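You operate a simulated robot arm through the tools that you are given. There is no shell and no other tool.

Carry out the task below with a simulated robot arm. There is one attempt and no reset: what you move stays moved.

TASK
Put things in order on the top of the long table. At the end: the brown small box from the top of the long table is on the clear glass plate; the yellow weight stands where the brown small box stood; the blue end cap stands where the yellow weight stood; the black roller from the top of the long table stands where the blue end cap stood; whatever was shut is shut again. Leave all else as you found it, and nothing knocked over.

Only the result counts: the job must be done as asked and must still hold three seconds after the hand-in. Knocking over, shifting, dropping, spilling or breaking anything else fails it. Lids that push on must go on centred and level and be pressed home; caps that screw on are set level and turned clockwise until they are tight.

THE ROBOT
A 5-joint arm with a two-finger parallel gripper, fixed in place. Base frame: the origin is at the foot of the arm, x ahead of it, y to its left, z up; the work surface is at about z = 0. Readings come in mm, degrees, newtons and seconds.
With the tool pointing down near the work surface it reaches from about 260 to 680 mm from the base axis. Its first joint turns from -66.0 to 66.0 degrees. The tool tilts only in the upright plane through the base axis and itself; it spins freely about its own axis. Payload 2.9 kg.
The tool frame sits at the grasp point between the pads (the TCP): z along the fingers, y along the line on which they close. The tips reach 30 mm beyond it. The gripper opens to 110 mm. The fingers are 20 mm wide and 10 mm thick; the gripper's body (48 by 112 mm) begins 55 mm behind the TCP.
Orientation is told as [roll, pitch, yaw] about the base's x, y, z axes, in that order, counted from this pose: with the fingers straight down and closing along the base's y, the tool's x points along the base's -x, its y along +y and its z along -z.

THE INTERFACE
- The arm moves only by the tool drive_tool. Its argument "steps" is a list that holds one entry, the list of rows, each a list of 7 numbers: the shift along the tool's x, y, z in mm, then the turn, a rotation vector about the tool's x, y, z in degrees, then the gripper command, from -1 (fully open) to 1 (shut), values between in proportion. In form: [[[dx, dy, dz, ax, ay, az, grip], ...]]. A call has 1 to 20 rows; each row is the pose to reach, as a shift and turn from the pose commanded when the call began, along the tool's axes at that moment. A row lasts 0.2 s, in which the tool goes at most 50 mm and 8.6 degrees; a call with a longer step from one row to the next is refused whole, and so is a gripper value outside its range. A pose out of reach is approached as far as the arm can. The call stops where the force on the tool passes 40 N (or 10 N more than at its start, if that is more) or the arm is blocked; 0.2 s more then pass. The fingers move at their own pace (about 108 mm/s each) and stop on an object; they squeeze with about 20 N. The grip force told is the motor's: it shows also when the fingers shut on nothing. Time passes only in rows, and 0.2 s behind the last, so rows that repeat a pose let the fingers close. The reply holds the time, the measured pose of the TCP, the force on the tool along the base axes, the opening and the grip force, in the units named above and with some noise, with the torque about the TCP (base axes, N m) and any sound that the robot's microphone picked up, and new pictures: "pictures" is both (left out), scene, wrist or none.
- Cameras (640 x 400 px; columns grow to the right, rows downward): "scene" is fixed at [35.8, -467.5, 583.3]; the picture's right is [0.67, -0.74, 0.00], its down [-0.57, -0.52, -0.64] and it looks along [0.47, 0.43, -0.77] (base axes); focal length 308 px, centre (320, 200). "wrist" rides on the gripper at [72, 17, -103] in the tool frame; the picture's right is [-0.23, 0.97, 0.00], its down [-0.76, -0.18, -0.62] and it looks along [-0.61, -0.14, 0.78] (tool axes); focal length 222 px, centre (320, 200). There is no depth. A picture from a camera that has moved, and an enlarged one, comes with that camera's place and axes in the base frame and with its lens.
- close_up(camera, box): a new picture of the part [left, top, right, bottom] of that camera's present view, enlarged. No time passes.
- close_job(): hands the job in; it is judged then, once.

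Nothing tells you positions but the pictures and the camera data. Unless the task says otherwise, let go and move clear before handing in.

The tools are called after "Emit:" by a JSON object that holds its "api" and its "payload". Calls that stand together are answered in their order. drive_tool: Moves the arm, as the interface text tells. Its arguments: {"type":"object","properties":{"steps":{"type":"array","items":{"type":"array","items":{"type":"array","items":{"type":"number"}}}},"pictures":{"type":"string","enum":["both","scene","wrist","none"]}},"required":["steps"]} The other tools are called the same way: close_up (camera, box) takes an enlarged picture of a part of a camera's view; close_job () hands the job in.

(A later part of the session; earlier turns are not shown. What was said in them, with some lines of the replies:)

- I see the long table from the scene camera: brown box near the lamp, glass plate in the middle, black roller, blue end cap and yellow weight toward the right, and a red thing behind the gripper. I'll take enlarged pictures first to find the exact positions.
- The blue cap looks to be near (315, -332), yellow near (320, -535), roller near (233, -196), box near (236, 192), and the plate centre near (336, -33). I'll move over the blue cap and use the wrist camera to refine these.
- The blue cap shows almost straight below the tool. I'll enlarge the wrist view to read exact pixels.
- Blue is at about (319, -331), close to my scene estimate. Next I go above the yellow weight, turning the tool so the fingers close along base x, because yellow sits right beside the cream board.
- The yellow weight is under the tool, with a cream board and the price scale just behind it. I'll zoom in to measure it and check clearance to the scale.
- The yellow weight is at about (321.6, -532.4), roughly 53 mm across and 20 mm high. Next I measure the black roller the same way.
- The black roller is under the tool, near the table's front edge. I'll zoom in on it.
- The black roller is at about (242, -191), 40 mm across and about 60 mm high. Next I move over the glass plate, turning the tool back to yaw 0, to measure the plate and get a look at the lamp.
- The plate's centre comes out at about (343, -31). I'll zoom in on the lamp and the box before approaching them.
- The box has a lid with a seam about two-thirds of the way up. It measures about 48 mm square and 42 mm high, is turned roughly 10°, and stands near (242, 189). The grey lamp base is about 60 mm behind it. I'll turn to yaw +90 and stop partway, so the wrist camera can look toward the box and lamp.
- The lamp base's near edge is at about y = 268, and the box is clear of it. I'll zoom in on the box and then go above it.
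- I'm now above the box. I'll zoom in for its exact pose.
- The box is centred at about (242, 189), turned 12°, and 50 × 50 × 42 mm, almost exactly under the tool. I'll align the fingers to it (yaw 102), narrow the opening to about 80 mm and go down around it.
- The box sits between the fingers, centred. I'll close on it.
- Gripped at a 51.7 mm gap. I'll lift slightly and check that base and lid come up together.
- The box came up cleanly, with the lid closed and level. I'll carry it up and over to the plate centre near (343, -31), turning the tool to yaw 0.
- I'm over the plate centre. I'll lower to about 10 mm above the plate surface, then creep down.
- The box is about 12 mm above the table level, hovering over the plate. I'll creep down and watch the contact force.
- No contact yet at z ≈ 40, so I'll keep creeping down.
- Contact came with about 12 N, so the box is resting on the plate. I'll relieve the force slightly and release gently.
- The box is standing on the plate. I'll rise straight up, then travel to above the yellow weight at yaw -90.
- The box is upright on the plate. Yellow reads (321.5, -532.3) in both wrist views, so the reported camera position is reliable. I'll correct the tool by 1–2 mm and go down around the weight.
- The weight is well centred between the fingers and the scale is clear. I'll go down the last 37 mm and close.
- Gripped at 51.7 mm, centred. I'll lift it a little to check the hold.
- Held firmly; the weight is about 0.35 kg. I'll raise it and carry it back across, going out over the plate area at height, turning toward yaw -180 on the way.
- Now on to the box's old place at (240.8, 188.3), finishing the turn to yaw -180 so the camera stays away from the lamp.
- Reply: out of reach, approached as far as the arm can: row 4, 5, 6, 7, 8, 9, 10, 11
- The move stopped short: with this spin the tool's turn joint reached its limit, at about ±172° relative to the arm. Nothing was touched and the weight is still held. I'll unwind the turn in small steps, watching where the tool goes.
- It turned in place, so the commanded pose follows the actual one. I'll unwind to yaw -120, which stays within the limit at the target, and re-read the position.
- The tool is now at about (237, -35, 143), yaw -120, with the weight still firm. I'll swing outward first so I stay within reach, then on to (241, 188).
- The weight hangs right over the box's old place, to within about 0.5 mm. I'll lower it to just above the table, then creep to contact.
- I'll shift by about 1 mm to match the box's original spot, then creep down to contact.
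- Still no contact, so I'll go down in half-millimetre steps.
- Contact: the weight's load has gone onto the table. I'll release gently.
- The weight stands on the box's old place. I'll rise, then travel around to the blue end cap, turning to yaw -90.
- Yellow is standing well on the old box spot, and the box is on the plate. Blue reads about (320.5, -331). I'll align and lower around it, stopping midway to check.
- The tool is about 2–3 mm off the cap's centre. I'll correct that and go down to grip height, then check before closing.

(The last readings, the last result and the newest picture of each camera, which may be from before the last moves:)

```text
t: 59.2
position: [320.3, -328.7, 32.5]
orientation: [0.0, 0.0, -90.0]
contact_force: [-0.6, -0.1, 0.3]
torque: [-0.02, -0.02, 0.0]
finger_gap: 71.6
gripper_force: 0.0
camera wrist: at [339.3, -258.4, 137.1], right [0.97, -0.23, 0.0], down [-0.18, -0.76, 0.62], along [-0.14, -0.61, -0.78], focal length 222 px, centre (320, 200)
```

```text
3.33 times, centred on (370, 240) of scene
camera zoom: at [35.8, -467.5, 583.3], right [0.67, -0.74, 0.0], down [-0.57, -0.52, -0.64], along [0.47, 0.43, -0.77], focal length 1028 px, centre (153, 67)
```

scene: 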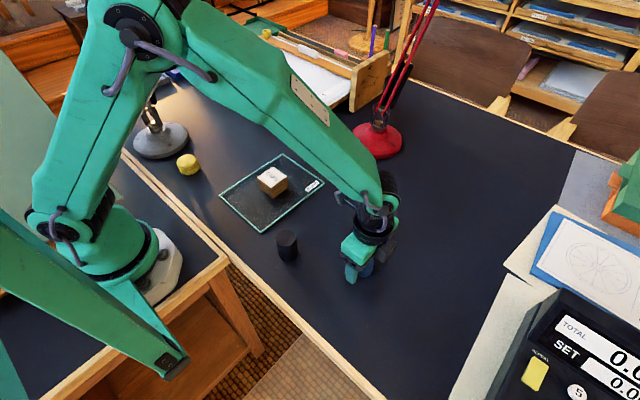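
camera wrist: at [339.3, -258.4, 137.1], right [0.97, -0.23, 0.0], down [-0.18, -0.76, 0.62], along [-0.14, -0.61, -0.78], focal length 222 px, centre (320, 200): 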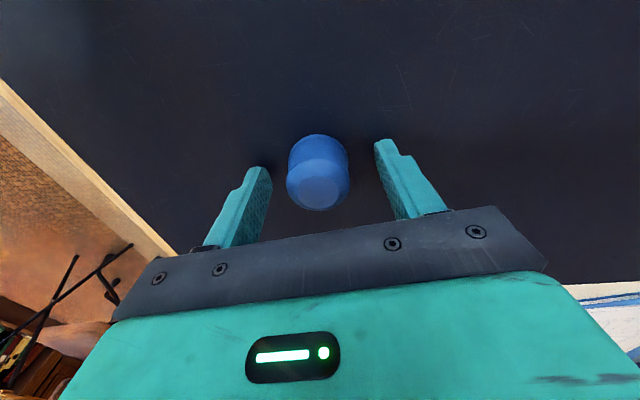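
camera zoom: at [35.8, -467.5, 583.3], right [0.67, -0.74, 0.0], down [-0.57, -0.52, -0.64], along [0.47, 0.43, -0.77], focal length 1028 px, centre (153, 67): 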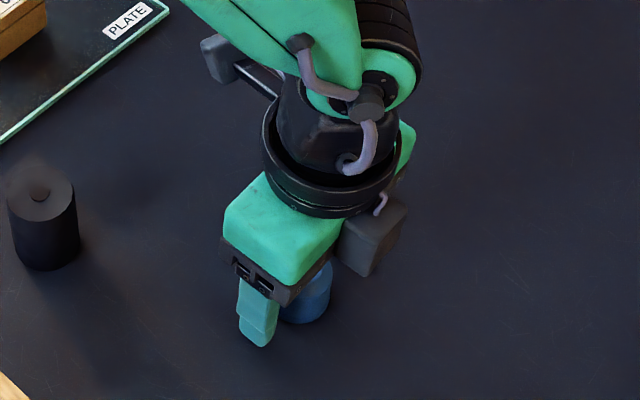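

The cap is centred between the fingers. I'll close and do a small test lift.

Emit:
{"api": "drive_tool", "payload": {"steps": [[[0, 0, 0, 0, 0, 0, 0], [0, 0, 0, 0, 0, 0, 0.2], [0, 0, 0, 0, 0, 0, 1], [0, 0, 0, 0, 0, 0, 1], [0, 0, 0, 0, 0, 0, 1]]], "pictures": "wrist"}}

Emit:
{"api": "close_up", "payload": {"camera": "wrist", "box": [220, 100, 420, 240]}}

Emit:
{"api": "drive_tool", "payload": {"steps": [[[0, 0, -3, 0, 0, 0, 1], [0, 0, -8, 0, 0, 0, 1], [0, 0, -15, 0, 0, 0, 1], [0, 0, -25, 0, 0, 0, 1], [0, 0, -25, 0, 0, 0, 1]]], "pictures": "wrist"}}

Emit:
{"api": "close_up", "payload": {"camera": "wrist", "box": [220, 100, 420, 240]}}

```text
t: 60.4
position: [321.5, -328.9, 33.9]
orientation: [0.1, 0.0, -90.0]
contact_force: [1.0, 0.0, 0.3]
torque: [0.02, 0.02, 0.03]
finger_gap: 43.7
gripper_force: 19.6
camera wrist: at [339.3, -258.5, 137.3], right [0.97, -0.23, 0.0], down [-0.18, -0.76, 0.62], along [-0.14, -0.61, -0.78], focal length 222 px, centre (320, 200)
```

wrist: 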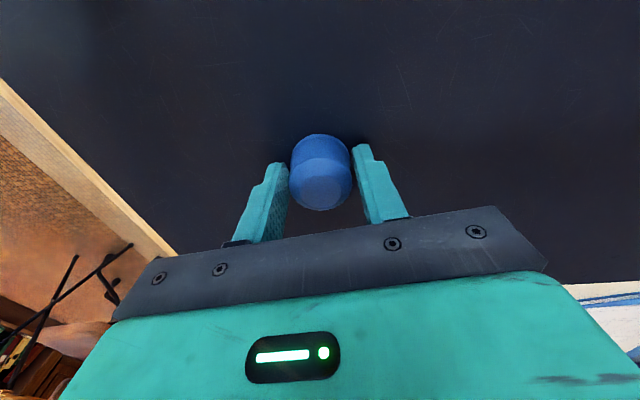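

```text
2.86 times, centred on (320, 170) of wrist
camera zoom: at [339.3, -258.5, 137.3], right [0.97, -0.23, 0.0], down [-0.18, -0.76, 0.62], along [-0.14, -0.61, -0.78], focal length 635 px, centre (320, 286)
```

zoom: 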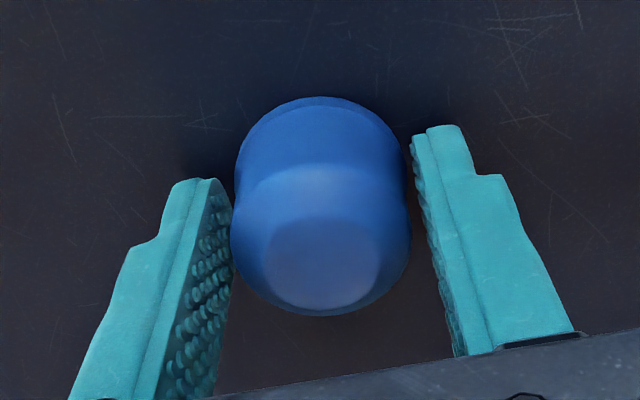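

```text
t: 61.6
position: [321.9, -327.4, 58.4]
orientation: [0.0, 0.0, -90.0]
contact_force: [0.1, -0.2, -0.1]
torque: [-0.01, -0.01, 0.03]
finger_gap: 43.5
gripper_force: 20.3
camera wrist: at [339.4, -258.0, 162.7], right [0.97, -0.23, 0.0], down [-0.18, -0.76, 0.62], along [-0.14, -0.61, -0.78], focal length 222 px, centre (320, 200)
```

wrist: 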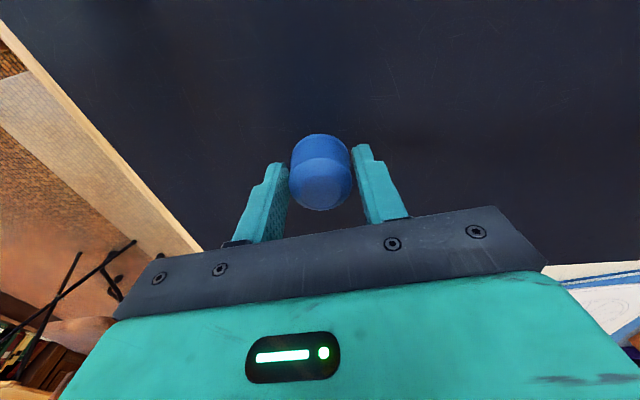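

```text
2.86 times, centred on (320, 170) of wrist
camera zoom: at [339.4, -258.0, 162.7], right [0.97, -0.23, 0.0], down [-0.18, -0.76, 0.62], along [-0.14, -0.61, -0.78], focal length 635 px, centre (320, 286)
```

zoom: 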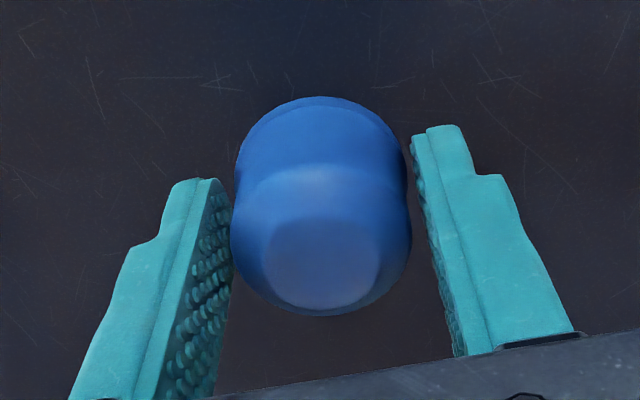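

Blue is held at 43.5 mm. I'll carry it to yellow's old place at about (321, -532).

Emit:
{"api": "drive_tool", "payload": {"steps": [[[0, 0, -30, 0, 0, 0, 1], [0, 0, -50, 0, 0, 0, 1], [-35, -0.2, -50, 0, 0, 0, 1], [-75, -0.4, -50, 0, 0, 0, 1], [-115, -0.7, -50, 0, 0, 0, 1], [-155, -0.9, -50, 0, 0, 0, 1], [-185, -1.1, -50, 0, 0, 0, 1], [-202, -1.2, -50, 0, 0, 0, 1], [-202, -1.2, -30, 0, 0, 0, 1], [-202, -1.2, -5, 0, 0, 0, 1], [-202, -1.2, 10, 0, 0, 0, 1], [-202, -1.2, 15, 0, 0, 0, 1], [-202, -1.2, 15, 0, 0, 0, 1], [-202, -1.2, 15, 0, 0, 0, 1]]]}}

Emit:
{"api": "close_up", "payload": {"camera": "wrist", "box": [220, 100, 420, 240]}}

Emit:
{"api": "close_up", "payload": {"camera": "scene", "box": [400, 200, 640, 400]}}

```text
t: 64.6
position: [323.1, -530.3, 42.1]
orientation: [0.1, -0.1, -90.0]
contact_force: [0.5, -0.9, -0.5]
torque: [-0.03, 0.02, 0.01]
finger_gap: 43.7
gripper_force: 19.9
camera wrist: at [339.6, -460.3, 146.8], right [0.97, -0.23, 0.0], down [-0.18, -0.76, 0.62], along [-0.14, -0.61, -0.78], focal length 222 px, centre (320, 200)
```

scene: 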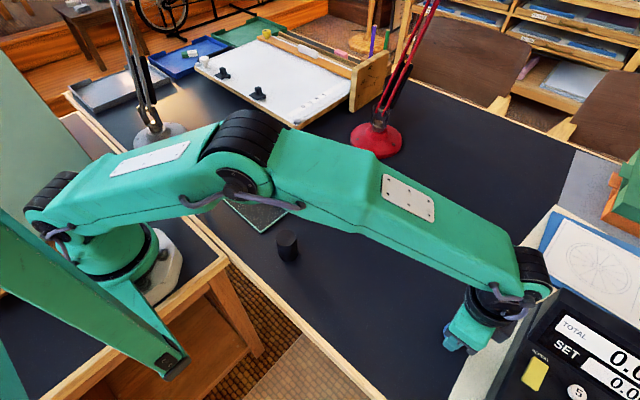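
wrist: 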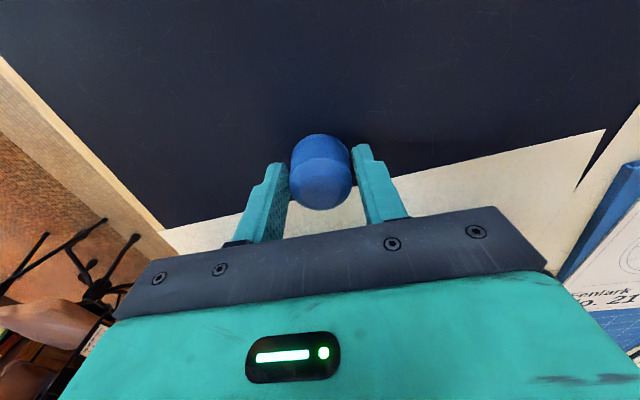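

```text
2.86 times, centred on (320, 170) of wrist
camera zoom: at [339.6, -460.3, 146.8], right [0.97, -0.23, 0.0], down [-0.18, -0.76, 0.62], along [-0.14, -0.61, -0.78], focal length 635 px, centre (320, 286)
```

zoom: 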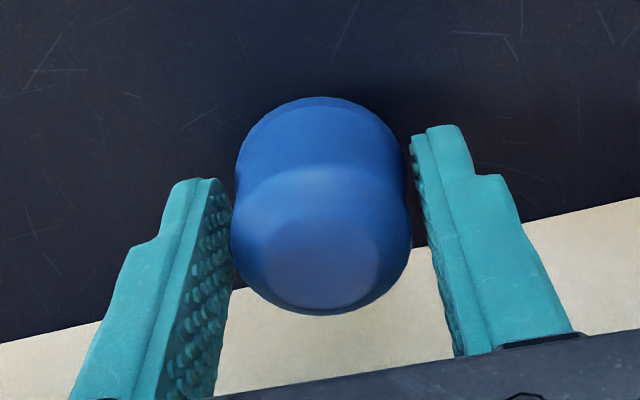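

```text
2.00 times, centred on (520, 300) of scene
camera zoom: at [35.8, -467.5, 583.3], right [0.67, -0.74, 0.0], down [-0.57, -0.52, -0.64], along [0.47, 0.43, -0.77], focal length 617 px, centre (-80, 0)
```

zoom: 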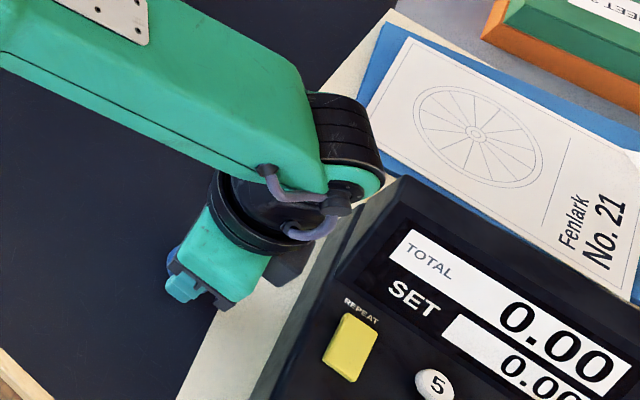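

I need about -2 mm in x. I'll correct that and creep down to contact.

Emit:
{"api": "drive_tool", "payload": {"steps": [[[0.2, -1.9, 0, 0, 0, 0, 1], [0.2, -1.9, 3, 0, 0, 0, 1], [0.2, -1.9, 6, 0, 0, 0, 1], [0.2, -1.9, 7, 0, 0, 0, 1], [0.2, -1.9, 7, 0, 0, 0, 1]]], "pictures": "wrist"}}

```text
t: 65.8
position: [318.5, -530.7, 36.2]
orientation: [0.0, -0.1, -90.0]
contact_force: [0.8, -0.2, -0.8]
torque: [-0.01, 0.0, 0.02]
finger_gap: 43.6
gripper_force: 20.0
camera wrist: at [336.5, -460.1, 140.3], right [0.97, -0.23, 0.0], down [-0.18, -0.76, 0.62], along [-0.14, -0.61, -0.78], focal length 222 px, centre (320, 200)
```

wrist: 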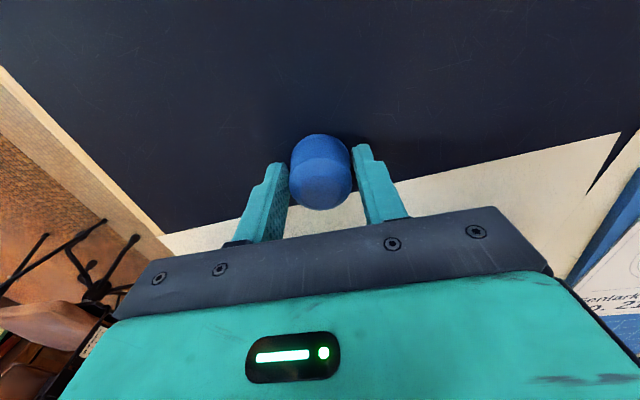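

I overshot slightly to x ≈ 319.5, so I'll nudge back by about 1.3 mm.

Emit:
{"api": "drive_tool", "payload": {"steps": [[[0, 1.3, 0, 0, 0, 0, 1], [0, 1.3, 0.5, 0, 0, 0, 1], [0, 1.3, 1, 0, 0, 0, 1], [0, 1.3, 1, 0, 0, 0, 1]]], "pictures": "wrist"}}

Emit:
{"api": "close_up", "payload": {"camera": "wrist", "box": [220, 100, 420, 240]}}

```text
t: 66.8
position: [320.2, -529.9, 35.7]
orientation: [0.0, 0.0, -89.9]
contact_force: [-0.6, -0.3, -1.5]
torque: [-0.05, 0.0, 0.01]
finger_gap: 43.2
gripper_force: 19.7
camera wrist: at [337.9, -459.6, 139.4], right [0.97, -0.23, 0.0], down [-0.18, -0.76, 0.62], along [-0.14, -0.61, -0.78], focal length 222 px, centre (320, 200)
```

wrist: 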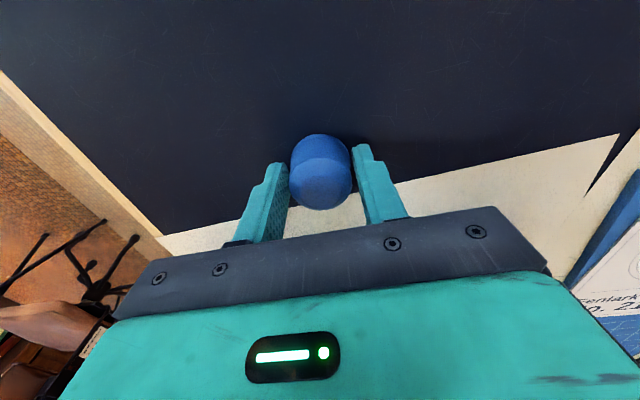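

```text
2.86 times, centred on (320, 170) of wrist
camera zoom: at [337.9, -459.6, 139.4], right [0.97, -0.23, 0.0], down [-0.18, -0.76, 0.62], along [-0.14, -0.61, -0.78], focal length 635 px, centre (320, 286)
```

zoom: 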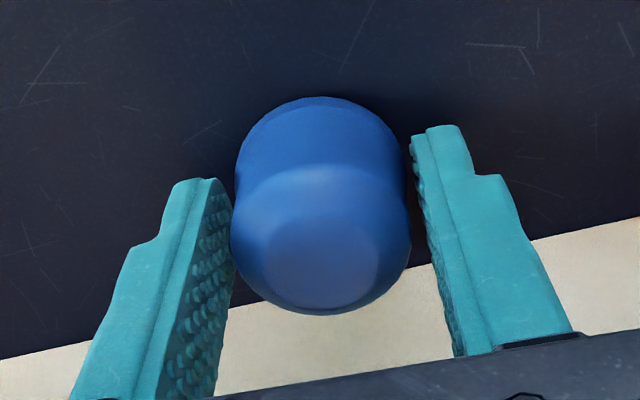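

Now at (320.9, -531.6), which is within half a millimetre. I'll creep to contact.

Emit:
{"api": "drive_tool", "payload": {"steps": [[[0.3, 0, 0.5, 0, 0, 0, 1], [0.3, 0, 1, 0, 0, 0, 1], [0.3, 0, 1, 0, 0, 0, 1]]], "pictures": "none"}}

Emit:
{"api": "drive_tool", "payload": {"steps": [[[0, 0, 0.5, 0, 0, 0, 1], [0, 0, 0.5, 0, 0, 0, 1]]], "pictures": "none"}}

Emit:
{"api": "drive_tool", "payload": {"steps": [[[0, 0, 0.4, 0, 0, 0, 1], [0, 0, 0.4, 0, 0, 0, 1]]], "pictures": "none"}}

```text
t: 67.6
position: [320.0, -531.1, 35.1]
orientation: [0.0, 0.0, -90.0]
contact_force: [0.2, 0.1, -0.1]
torque: [0.01, 0.0, 0.02]
finger_gap: 43.3
gripper_force: 20.2
```

```text
t: 68.2
position: [319.4, -530.7, 35.2]
orientation: [0.0, 0.0, -90.1]
contact_force: [0.0, -0.4, -0.3]
torque: [-0.02, 0.0, 0.0]
finger_gap: 43.1
gripper_force: 19.8
```

```text
t: 68.8
position: [320.2, -531.4, 34.8]
orientation: [-0.1, 0.0, -90.0]
contact_force: [0.4, -0.2, -0.9]
torque: [0.02, -0.03, 0.02]
finger_gap: 43.6
gripper_force: 20.3
```

No contact yet; continuing in small steps.

Emit:
{"api": "drive_tool", "payload": {"steps": [[[0, 0, 0.4, 0, 0, 0, 1], [0, 0, 0.4, 0, 0, 0, 1]]], "pictures": "none"}}

Emit:
{"api": "drive_tool", "payload": {"steps": [[[0, 0, 0.4, 0, 0, 0, 1], [0, 0, 0.4, 0, 0, 0, 1]]], "pictures": "none"}}

```text
t: 69.4
position: [320.0, -530.7, 32.9]
orientation: [0.0, 0.0, -90.0]
contact_force: [-0.7, 0.6, -0.9]
torque: [0.0, -0.03, 0.0]
finger_gap: 43.1
gripper_force: 19.8
```

```text
t: 70.0
position: [320.4, -530.4, 33.6]
orientation: [-0.1, 0.0, -90.0]
contact_force: [0.7, 1.0, 2.4]
torque: [0.02, 0.0, -0.01]
finger_gap: 43.1
gripper_force: 19.9
```

Light contact at 2.4 N. I'll release gently.

Emit:
{"api": "drive_tool", "payload": {"steps": [[[0, 0, 0, 0, 0, 0, 0.18], [0, 0, 0, 0, 0, 0, 0.1], [0, 0, 0, 0, 0, 0, 0], [0, 0, 0, 0, 0, 0, -0.2], [0, 0, 0, 0, 0, 0, -0.3]]], "pictures": "wrist"}}

Emit:
{"api": "close_up", "payload": {"camera": "wrist", "box": [220, 100, 420, 240]}}

```text
t: 71.2
position: [319.8, -530.6, 33.3]
orientation: [0.0, 0.0, -89.9]
contact_force: [0.0, -0.3, -0.5]
torque: [-0.02, -0.01, 0.02]
finger_gap: 71.5
gripper_force: 0.0
camera wrist: at [337.9, -459.9, 137.2], right [0.97, -0.23, 0.0], down [-0.18, -0.76, 0.62], along [-0.14, -0.61, -0.78], focal length 222 px, centre (320, 200)
```

wrist: 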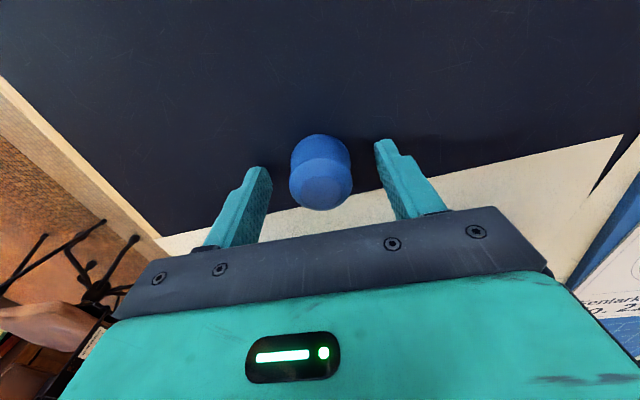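

```text
2.86 times, centred on (320, 170) of wrist
camera zoom: at [337.9, -459.9, 137.2], right [0.97, -0.23, 0.0], down [-0.18, -0.76, 0.62], along [-0.14, -0.61, -0.78], focal length 635 px, centre (320, 286)
```

zoom: 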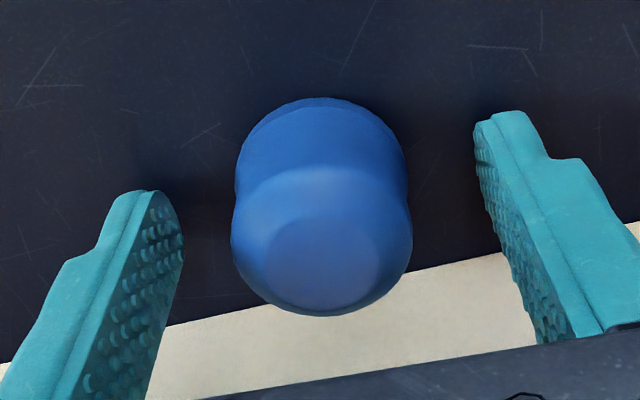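

Blue stands at (320.9, -531.9), matching where yellow was gripped. I'll rise and go to the black roller.

Emit:
{"api": "drive_tool", "payload": {"steps": [[[0, 0, -25, 0, 0, 0, -0.3], [0, 0, -70, 0, 0, 0, -0.3], [0, 0, -115, 0, 0, 0, -0.5], [0, 0, -160, 0, 0, 0, -1], [38, -8.8, -160, 0, 0, 0, -1], [76, -17.6, -160, 0, 0, 0, -1], [114, -26.4, -160, 0, 0, 0, -1], [152, -35.2, -160, 0, 0, 0, -1], [190, -44, -160, 0, 0, 0, -1], [228, -52.8, -160, 0, 0, 0, -1], [266, -61.6, -160, 0, 0, 0, -1], [304, -70.4, -160, 0, 0, 0, -1], [341, -79, -160, 0, 0, 0, -1], [341, -79, -160, 0, 0, 0, -1], [341, -79, -160, 0, 0, 0, -1]]]}}

Emit:
{"api": "close_up", "payload": {"camera": "wrist", "box": [270, 60, 370, 132]}}

Emit:
{"api": "close_up", "payload": {"camera": "scene", "box": [260, 210, 500, 360]}}

```text
t: 74.4
position: [242.9, -187.4, 192.2]
orientation: [0.0, 0.1, -90.0]
contact_force: [0.1, 0.0, 0.4]
torque: [0.0, 0.0, -0.04]
finger_gap: 110.1
gripper_force: 0.1
camera wrist: at [259.4, -117.4, 295.1], right [0.97, -0.23, 0.0], down [-0.18, -0.76, 0.62], along [-0.14, -0.61, -0.78], focal length 222 px, centre (320, 200)
```

scene: 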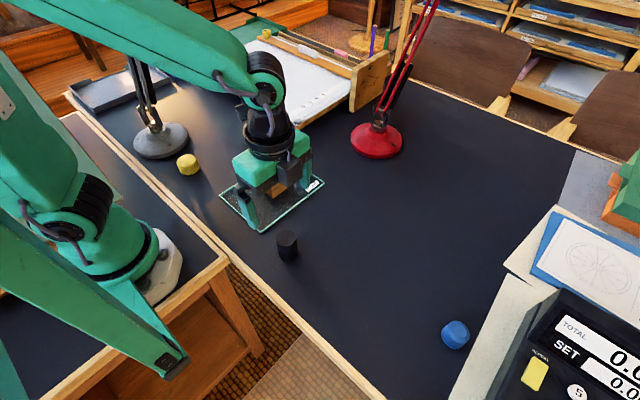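
wrist: 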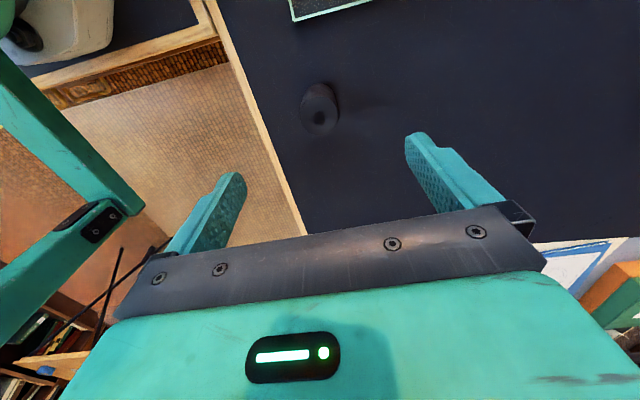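

```text
5.56 times, centred on (320, 96) of wrist
camera zoom: at [259.4, -117.4, 295.1], right [0.97, -0.23, 0.0], down [-0.18, -0.76, 0.62], along [-0.14, -0.61, -0.78], focal length 1234 px, centre (320, 778)
```

zoom: 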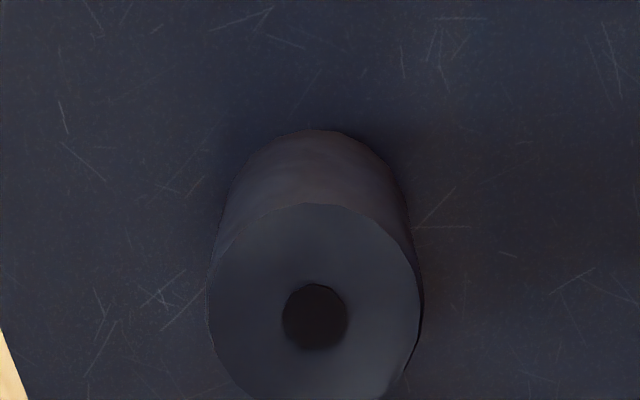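

```text
2.67 times, centred on (380, 285) of scene
camera zoom: at [35.8, -467.5, 583.3], right [0.67, -0.74, 0.0], down [-0.57, -0.52, -0.64], along [0.47, 0.43, -0.77], focal length 822 px, centre (160, -27)
```

zoom: 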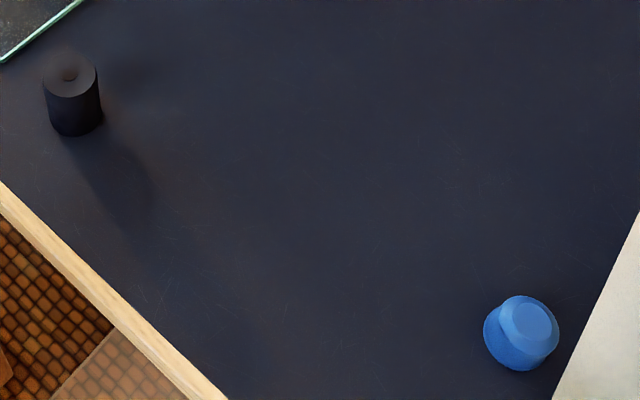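

Blue stands upright at yellow's old place. The roller reads about (241.3, -190.6) and about 62 mm high. I'll lower to just above its top and check alignment.

Emit:
{"api": "drive_tool", "payload": {"steps": [[[-1.2, -1.3, 0, 0, 0, 0, -0.3], [-1.2, -1.3, 35, 0, 0, 0, -0.3], [-1.2, -1.3, 65, 0, 0, 0, -0.3], [-1.2, -1.3, 85, 0, 0, 0, -0.3], [-1.2, -1.3, 85, 0, 0, 0, -0.3], [-1.2, -1.3, 85, 0, 0, 0, -0.3]]]}}

Emit:
{"api": "close_up", "payload": {"camera": "wrist", "box": [220, 80, 420, 220]}}

```text
t: 75.8
position: [239.9, -191.8, 107.9]
orientation: [0.0, 0.0, -89.9]
contact_force: [-0.4, -0.6, -0.2]
torque: [0.01, 0.0, 0.0]
finger_gap: 71.8
gripper_force: 0.1
camera wrist: at [257.9, -120.5, 211.7], right [0.97, -0.23, 0.0], down [-0.18, -0.76, 0.62], along [-0.14, -0.61, -0.78], focal length 222 px, centre (320, 200)
```

scene: 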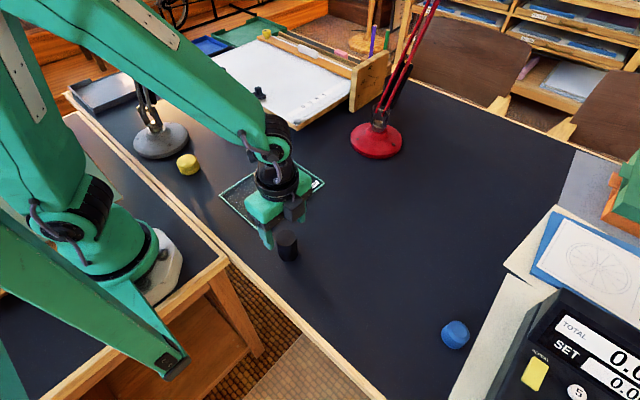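
wrist: 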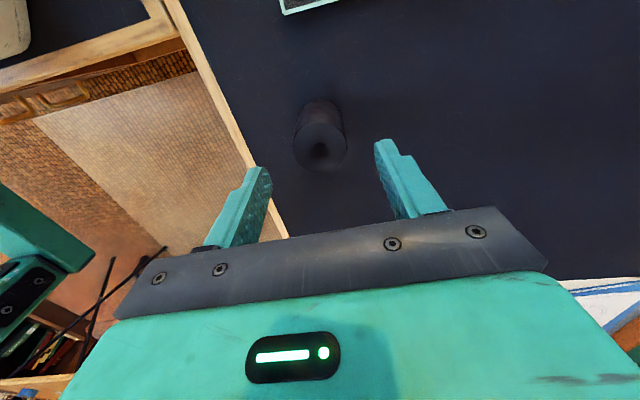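

```text
2.86 times, centred on (320, 150) of wrist
camera zoom: at [257.9, -120.5, 211.7], right [0.97, -0.23, 0.0], down [-0.18, -0.76, 0.62], along [-0.14, -0.61, -0.78], focal length 635 px, centre (320, 343)
```

zoom: 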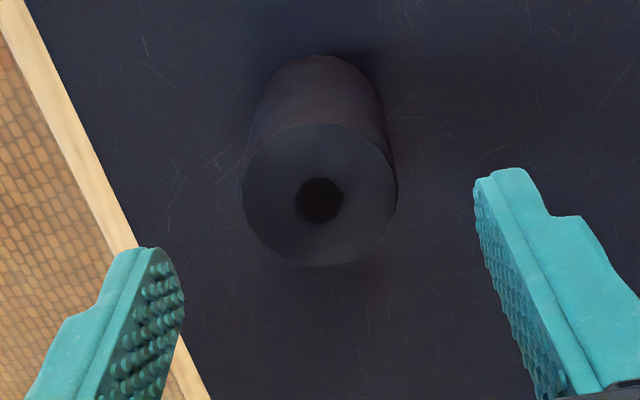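

The roller is at (241.2, -190.5), so I need about +2 mm in y. I'll correct and lower around it.

Emit:
{"api": "drive_tool", "payload": {"steps": [[[1.8, 0.2, 0, 0, 0, 0, -0.3], [1.8, 0.2, 20, 0, 0, 0, -0.3], [1.8, 0.2, 40, 0, 0, 0, -0.3], [1.8, 0.2, 58, 0, 0, 0, -0.3], [1.8, 0.2, 68, 0, 0, 0, -0.3], [1.8, 0.2, 71, 0, 0, 0, -0.3], [1.8, 0.2, 71, 0, 0, 0, -0.3]]]}}

Emit:
{"api": "close_up", "payload": {"camera": "wrist", "box": [220, 100, 420, 240]}}

```text
t: 77.4
position: [239.7, -188.6, 36.3]
orientation: [0.0, -0.1, -90.1]
contact_force: [0.9, -0.2, 1.1]
torque: [-0.01, 0.0, 0.0]
finger_gap: 71.4
gripper_force: 0.1
camera wrist: at [257.7, -117.8, 140.9], right [0.97, -0.23, 0.0], down [-0.18, -0.76, 0.62], along [-0.14, -0.61, -0.78], focal length 222 px, centre (320, 200)
```

scene: 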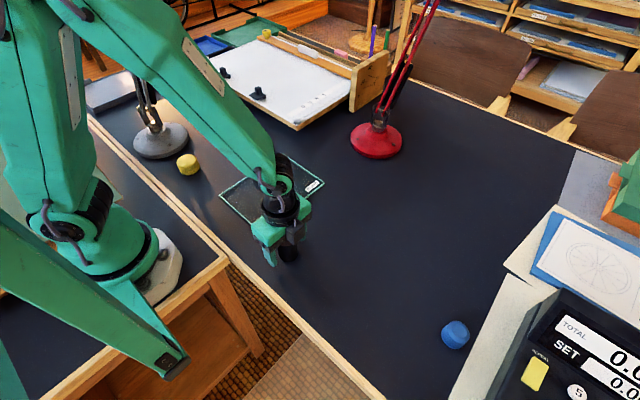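
wrist: 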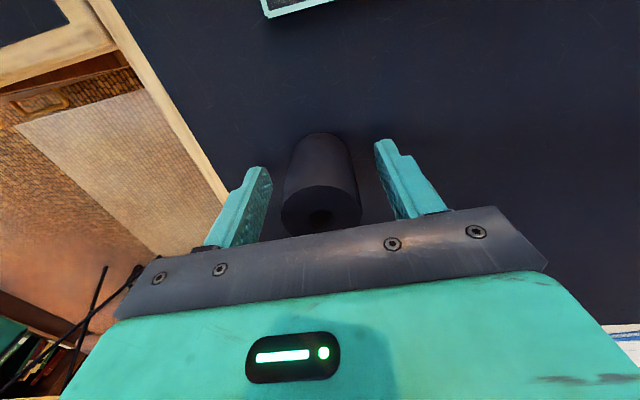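

```text
2.86 times, centred on (320, 170) of wrist
camera zoom: at [257.7, -117.8, 140.9], right [0.97, -0.23, 0.0], down [-0.18, -0.76, 0.62], along [-0.14, -0.61, -0.78], focal length 635 px, centre (320, 286)
```

zoom: 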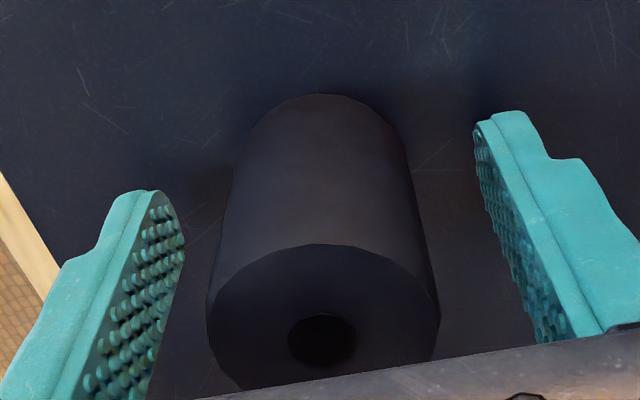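

The roller is centred between the fingers. I'll close and test lift.

Emit:
{"api": "drive_tool", "payload": {"steps": [[[0, 0, 0, 0, 0, 0, 0], [0, 0, 0, 0, 0, 0, 0.2], [0, 0, 0, 0, 0, 0, 1], [0, 0, 0, 0, 0, 0, 1], [0, 0, 0, 0, 0, 0, 1]]], "pictures": "wrist"}}

Emit:
{"api": "drive_tool", "payload": {"steps": [[[0, 0, -3, 0, 0, 0, 1], [0, 0, -8, 0, 0, 0, 1], [0, 0, -15, 0, 0, 0, 1], [0, 0, -25, 0, 0, 0, 1], [0, 0, -25, 0, 0, 0, 1]]], "pictures": "both"}}

Emit:
{"api": "close_up", "payload": {"camera": "wrist", "box": [220, 100, 420, 240]}}

Emit:
{"api": "close_up", "payload": {"camera": "scene", "box": [220, 160, 360, 280]}}

```text
t: 78.6
position: [240.3, -188.9, 37.2]
orientation: [0.0, 0.1, -90.1]
contact_force: [0.1, -0.2, 1.1]
torque: [0.01, 0.0, -0.02]
finger_gap: 40.7
gripper_force: 19.7
camera wrist: at [257.7, -117.8, 141.1], right [0.97, -0.23, 0.0], down [-0.18, -0.76, 0.62], along [-0.14, -0.61, -0.78], focal length 222 px, centre (320, 200)
```

wrist: 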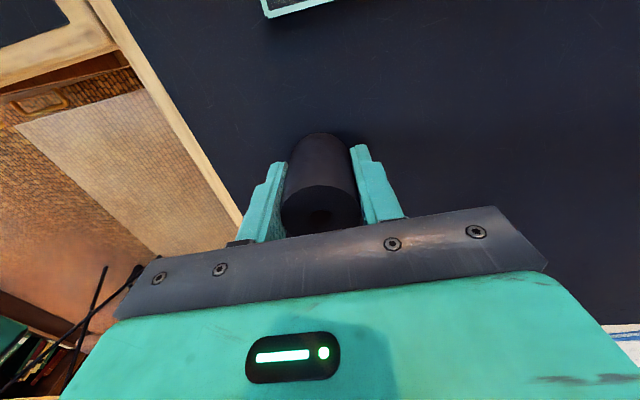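

```text
t: 79.8
position: [240.8, -189.2, 63.2]
orientation: [0.1, -0.1, -90.0]
contact_force: [0.4, 0.1, -0.6]
torque: [0.02, -0.01, 0.02]
finger_gap: 40.4
gripper_force: 19.7
camera wrist: at [258.2, -118.5, 166.7], right [0.97, -0.23, 0.0], down [-0.18, -0.76, 0.62], along [-0.14, -0.61, -0.78], focal length 222 px, centre (320, 200)
```

scene: 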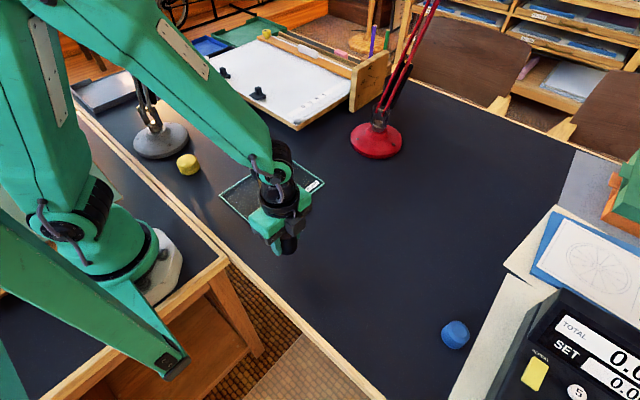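
wrist: 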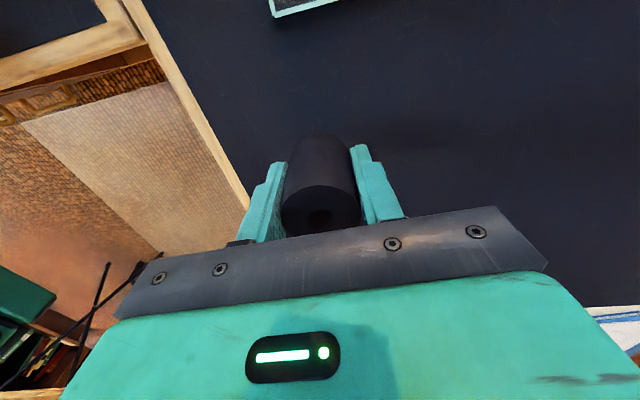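

```text
2.86 times, centred on (320, 170) of wrist
camera zoom: at [258.2, -118.5, 166.7], right [0.97, -0.23, 0.0], down [-0.18, -0.76, 0.62], along [-0.14, -0.61, -0.78], focal length 635 px, centre (320, 286)
```

zoom: 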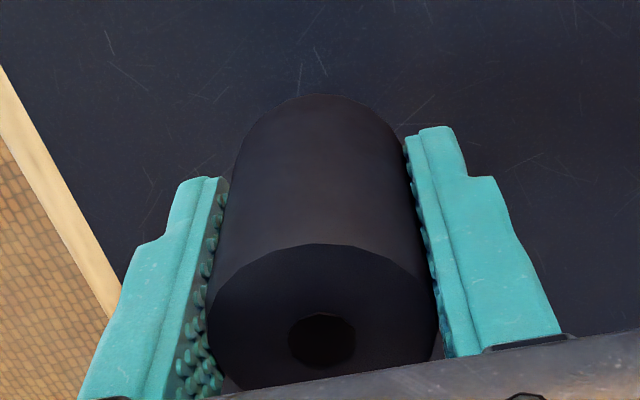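

```text
3.33 times, centred on (290, 220) of scene
camera zoom: at [35.8, -467.5, 583.3], right [0.67, -0.74, 0.0], down [-0.57, -0.52, -0.64], along [0.47, 0.43, -0.77], focal length 1028 px, centre (420, 133)
```

zoom: 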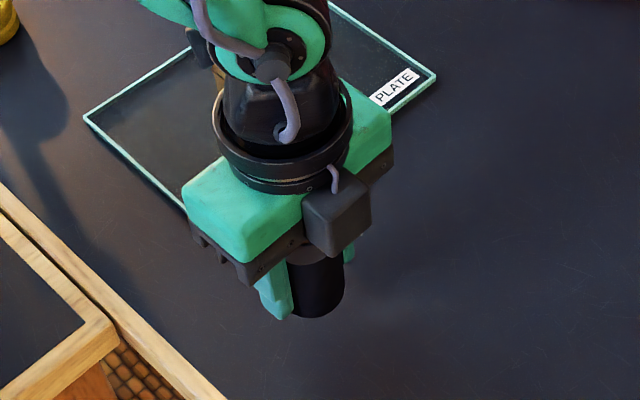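

The roller is held at 40.5 mm. I'll carry it to blue's old place at about (320.9, -330.8).

Emit:
{"api": "drive_tool", "payload": {"steps": [[[0, 0, -20, 0, 0, 0, 1], [0, 0, -40, 0, 0, 0, 1], [-20, 11.4, -40, 0, 0, 0, 1], [-50, 28.6, -40, 0, 0, 0, 1], [-80, 45.7, -40, 0, 0, 0, 1], [-110, 62.9, -40, 0, 0, 0, 1], [-130, 74.3, -40, 0, 0, 0, 1], [-139.5, 79.7, -40, 0, 0, 0, 1], [-139.5, 79.7, -20, 0, 0, 0, 1], [-139.5, 79.7, 0, 0, 0, 0, 1], [-139.5, 79.7, 12, 0, 0, 0, 1], [-139.5, 79.7, 15, 0, 0, 0, 1], [-139.5, 79.7, 15, 0, 0, 0, 1], [-139.5, 79.7, 15, 0, 0, 0, 1]]]}}

Emit:
{"api": "close_up", "payload": {"camera": "wrist", "box": [220, 100, 420, 240]}}

```text
t: 82.8
position: [319.7, -328.7, 48.6]
orientation: [0.1, 0.0, -90.0]
contact_force: [-0.4, -0.3, -1.2]
torque: [-0.02, 0.02, -0.01]
finger_gap: 40.5
gripper_force: 20.0
camera wrist: at [337.8, -257.5, 151.3], right [0.97, -0.23, 0.0], down [-0.18, -0.76, 0.62], along [-0.14, -0.61, -0.78], focal length 222 px, centre (320, 200)
```

scene: 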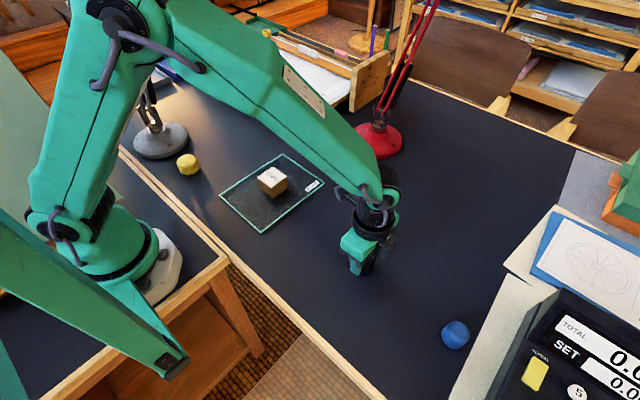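
wrist: 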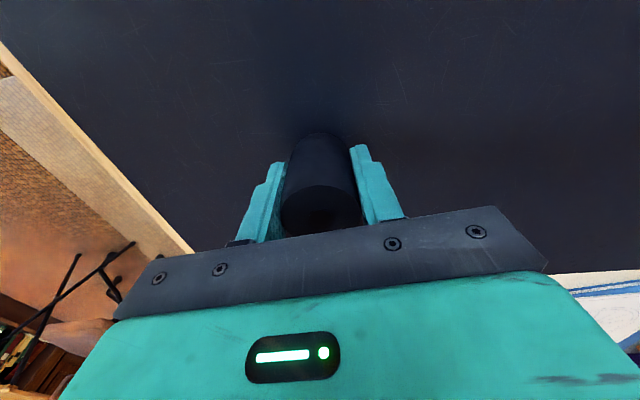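

```text
2.86 times, centred on (320, 170) of wrist
camera zoom: at [337.8, -257.5, 151.3], right [0.97, -0.23, 0.0], down [-0.18, -0.76, 0.62], along [-0.14, -0.61, -0.78], focal length 635 px, centre (320, 286)
```

zoom: 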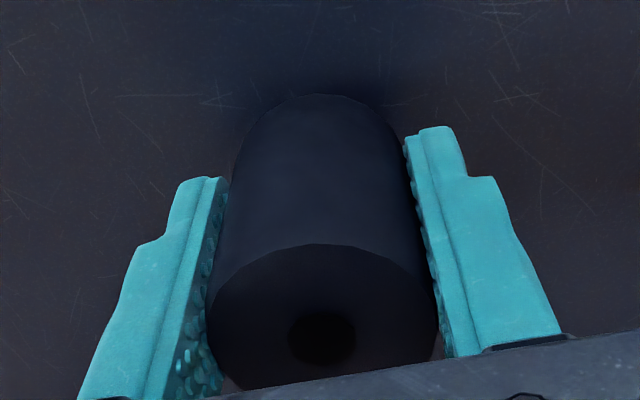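

Within about 0.5 mm of the target. I'll lower to near contact, then creep.

Emit:
{"api": "drive_tool", "payload": {"steps": [[[-0.5, 0, 3, 0, 0, 0, 1], [-0.5, 0, 6, 0, 0, 0, 1], [-0.5, 0, 8, 0, 0, 0, 1], [-0.5, 0, 8, 0, 0, 0, 1]]], "pictures": "wrist"}}

Emit:
{"api": "drive_tool", "payload": {"steps": [[[0, 0, 0.5, 0, 0, 0, 1], [0, 0, 1, 0, 0, 0, 1], [0, 0, 1, 0, 0, 0, 1]]], "pictures": "wrist"}}

```text
t: 83.8
position: [319.4, -330.0, 40.5]
orientation: [0.0, 0.0, -89.9]
contact_force: [0.0, -0.2, -1.2]
torque: [-0.04, -0.03, -0.02]
finger_gap: 40.5
gripper_force: 20.2
camera wrist: at [337.6, -258.6, 143.0], right [0.97, -0.23, 0.0], down [-0.18, -0.76, 0.62], along [-0.14, -0.61, -0.78], focal length 222 px, centre (320, 200)
```

wrist: 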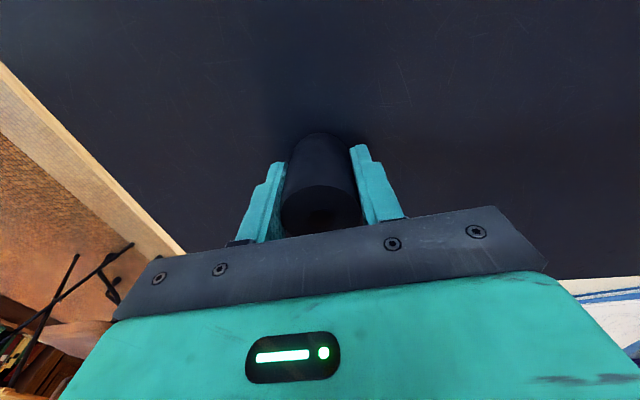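

```text
t: 84.6
position: [319.6, -329.8, 38.3]
orientation: [0.0, 0.0, -90.0]
contact_force: [-0.6, 1.0, -1.0]
torque: [-0.01, -0.01, -0.01]
finger_gap: 40.6
gripper_force: 19.6
camera wrist: at [337.1, -258.8, 141.8], right [0.97, -0.23, 0.0], down [-0.18, -0.76, 0.62], along [-0.14, -0.61, -0.78], focal length 222 px, centre (320, 200)
```

wrist: 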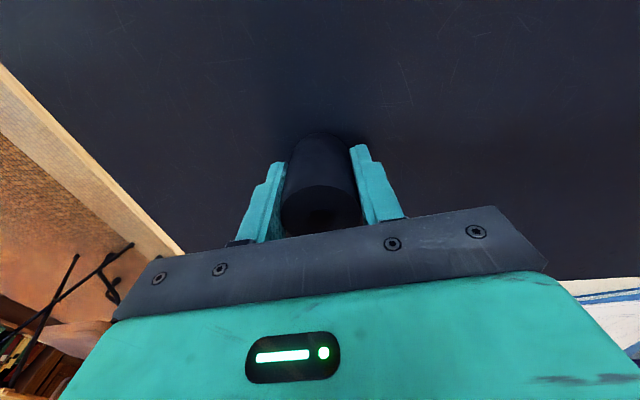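

I'll make a tiny sideways adjustment of about 0.6 mm, then continue to contact.

Emit:
{"api": "drive_tool", "payload": {"steps": [[[0.5, 0.6, 0, 0, 0, 0, 1], [0.5, 0.6, 0, 0, 0, 0, 1]]], "pictures": "none"}}

Emit:
{"api": "drive_tool", "payload": {"steps": [[[0, 0, 0.5, 0, 0, 0, 1], [0, 0, 0.5, 0, 0, 0, 1]]], "pictures": "none"}}

Emit:
{"api": "drive_tool", "payload": {"steps": [[[0, 0, 0.4, 0, 0, 0, 1], [0, 0, 0.4, 0, 0, 0, 1]]], "pictures": "none"}}

```text
t: 85.2
position: [319.9, -327.8, 38.2]
orientation: [0.1, -0.1, -90.0]
contact_force: [0.2, -0.1, -0.9]
torque: [0.0, 0.02, 0.01]
finger_gap: 40.4
gripper_force: 20.2
```

```text
t: 85.8
position: [319.6, -328.1, 37.6]
orientation: [0.0, 0.1, -90.1]
contact_force: [-0.5, 0.1, -1.9]
torque: [0.0, 0.02, -0.01]
finger_gap: 40.6
gripper_force: 19.5
```

```text
t: 86.4
position: [320.0, -329.3, 38.5]
orientation: [0.0, 0.0, -90.0]
contact_force: [-0.3, -0.2, -1.0]
torque: [-0.03, 0.01, -0.03]
finger_gap: 40.5
gripper_force: 20.2
```

Emit:
{"api": "drive_tool", "payload": {"steps": [[[0, 0, 0.4, 0, 0, 0, 1], [0, 0, 0.4, 0, 0, 0, 1]]], "pictures": "wrist"}}

Emit:
{"api": "drive_tool", "payload": {"steps": [[[0, 0, 0.4, 0, 0, 0, 1], [0, 0, 0.4, 0, 0, 0, 1]]], "pictures": "none"}}

```text
t: 87.0
position: [319.7, -328.4, 37.3]
orientation: [0.0, 0.0, -90.0]
contact_force: [0.5, -0.5, -0.9]
torque: [0.03, 0.01, -0.03]
finger_gap: 40.7
gripper_force: 20.0
camera wrist: at [338.1, -257.6, 141.1], right [0.97, -0.23, 0.0], down [-0.18, -0.76, 0.62], along [-0.14, -0.61, -0.78], focal length 222 px, centre (320, 200)
```

wrist: 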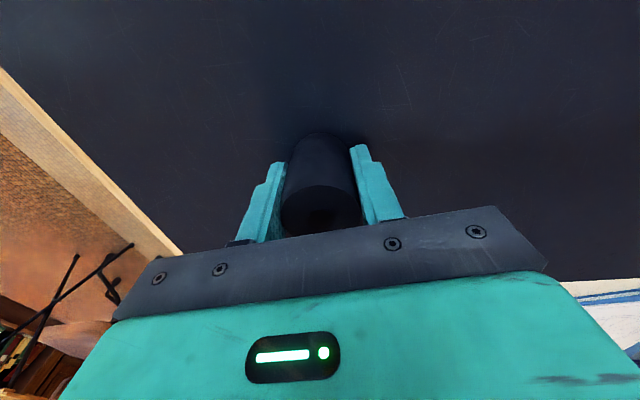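

```text
t: 87.6
position: [321.8, -328.1, 36.6]
orientation: [0.0, 0.0, -90.0]
contact_force: [-4.1, -0.5, 3.6]
torque: [-0.02, 0.11, -0.01]
finger_gap: 40.4
gripper_force: 20.2
```

Light contact, with the roller at about (321, -330.4). I'll release gently.

Emit:
{"api": "drive_tool", "payload": {"steps": [[[0, 0, 0, 0, 0, 0, 0.24], [0, 0, 0, 0, 0, 0, 0.18], [0, 0, 0, 0, 0, 0, 0.05], [0, 0, 0, 0, 0, 0, -0.2], [0, 0, 0, 0, 0, 0, -0.3]]], "pictures": "wrist"}}

Emit:
{"api": "close_up", "payload": {"camera": "wrist", "box": [220, 100, 420, 240]}}

```text
t: 88.8
position: [320.4, -328.7, 36.5]
orientation: [0.0, -0.1, -90.0]
contact_force: [0.0, 0.9, -0.2]
torque: [0.02, 0.0, 0.0]
finger_gap: 71.4
gripper_force: 0.0
camera wrist: at [338.3, -257.4, 140.9], right [0.97, -0.23, 0.0], down [-0.18, -0.76, 0.62], along [-0.14, -0.61, -0.78], focal length 222 px, centre (320, 200)
```

wrist: 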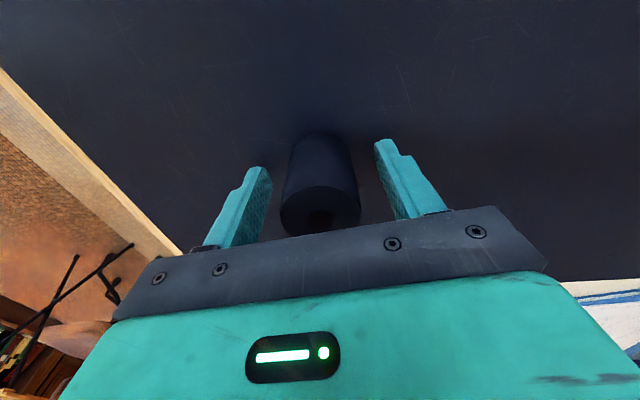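

```text
2.86 times, centred on (320, 170) of wrist
camera zoom: at [338.3, -257.4, 140.9], right [0.97, -0.23, 0.0], down [-0.18, -0.76, 0.62], along [-0.14, -0.61, -0.78], focal length 635 px, centre (320, 286)
```

zoom: 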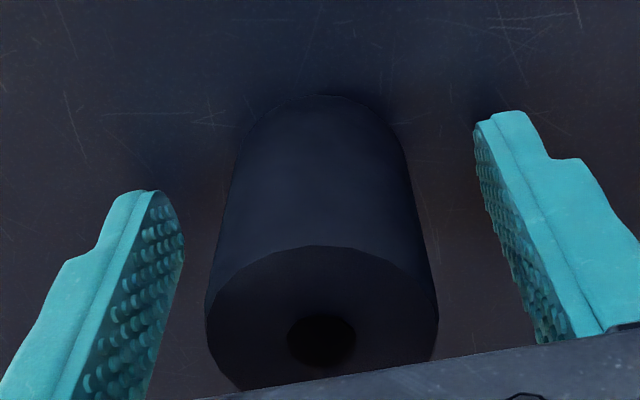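

The roller sits in exactly the same place relative to the table scratches as blue did. I'll rise and move clear, then check everything.

Emit:
{"api": "drive_tool", "payload": {"steps": [[[0, 0, -20, 0, 0, 0, -0.3], [0, 0, -60, 0, 0, 0, -0.3], [0, 0, -105, 0, 0, 0, -0.3], [0, 0, -150, 0, 0, 0, -0.5], [0, 0, -190, 0, 0, 0, -1], [20, 20, -210, 0, 0, 0, -1], [40, 40, -215, 0, 0, 0, -1], [40, 40, -215, 0, 0, 0, -1], [40, 40, -215, 0, 0, 0, -1]]]}}

Emit:
{"api": "close_up", "payload": {"camera": "scene", "box": [140, 120, 340, 245]}}

Emit:
{"api": "close_up", "payload": {"camera": "scene", "box": [260, 210, 500, 360]}}

```text
t: 90.8
position: [360.9, -288.5, 251.4]
orientation: [0.0, 0.0, -89.9]
contact_force: [-0.1, 0.2, 0.4]
torque: [-0.04, -0.04, -0.02]
finger_gap: 109.7
gripper_force: 0.1
camera wrist: at [378.9, -217.5, 355.6], right [0.97, -0.23, 0.0], down [-0.18, -0.76, 0.62], along [-0.14, -0.61, -0.78], focal length 222 px, centre (320, 200)
```

scene: 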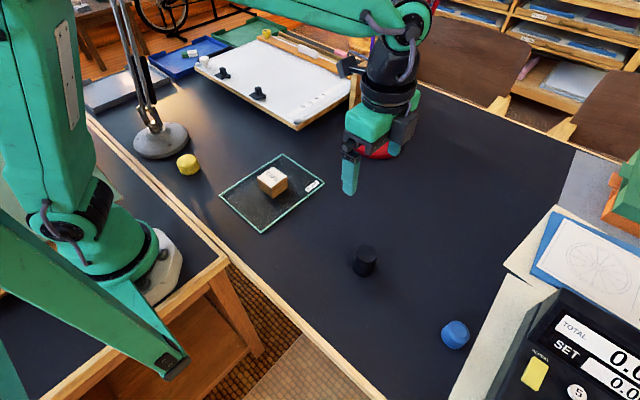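
wrist: 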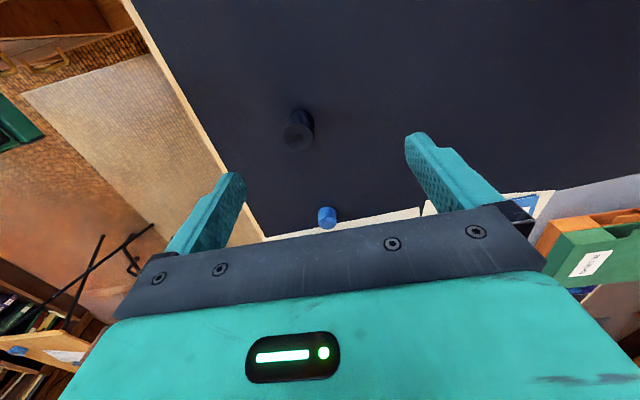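

```text
3.20 times, centred on (240, 182) of scene
camera zoom: at [35.8, -467.5, 583.3], right [0.67, -0.74, 0.0], down [-0.57, -0.52, -0.64], along [0.47, 0.43, -0.77], focal length 987 px, centre (576, 256)
```

zoom: 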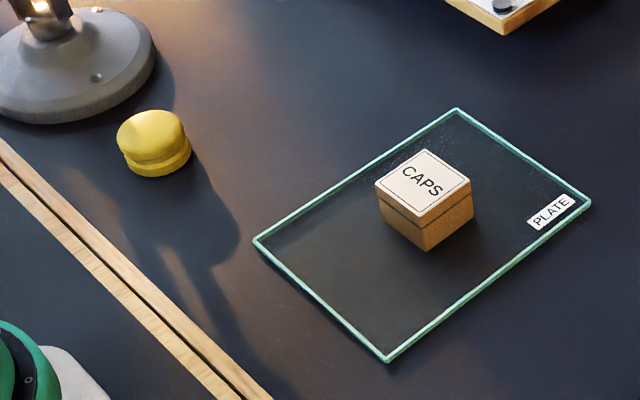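

```text
2.67 times, centred on (380, 285) of scene
camera zoom: at [35.8, -467.5, 583.3], right [0.67, -0.74, 0.0], down [-0.57, -0.52, -0.64], along [0.47, 0.43, -0.77], focal length 822 px, centre (160, -27)
```

zoom: 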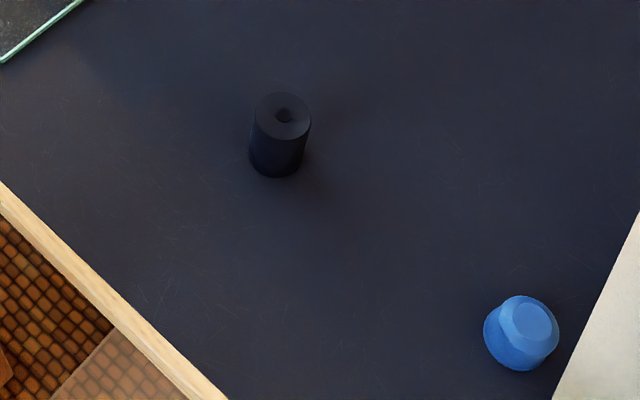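

Everything is in order: the shut CAPS box is on the unmoved glass plate, yellow is on the box's old spot, blue on yellow's, and the roller on blue's. All are upright and the arm is clear, so I'm handing in.

Emit:
{"api": "close_job", "payload": {}}

```text
The job is handed in.
```

I finished the job and handed it in; the result of the check hasn't come back. In the last pictures everything stood upright and the arm was clear.

| Item | Where it stands now |
|---|---|
| Brown small box | Near the middle of the clear glass plate, lid still shut; the plate has not moved |
| Yellow weight | Where the brown box stood, within about 1 mm |
| Blue end cap | Where the yellow weight stood, within about 1 mm |
| Black roller | Where the blue end cap stood; it lines up with the same table scratches |

While carrying the yellow weight, one move stopped short because the wrist reached its turning limit. I unwound it and carried on, and nothing was touched. As far as the pictures show, nothing else on the table was touched or moved.
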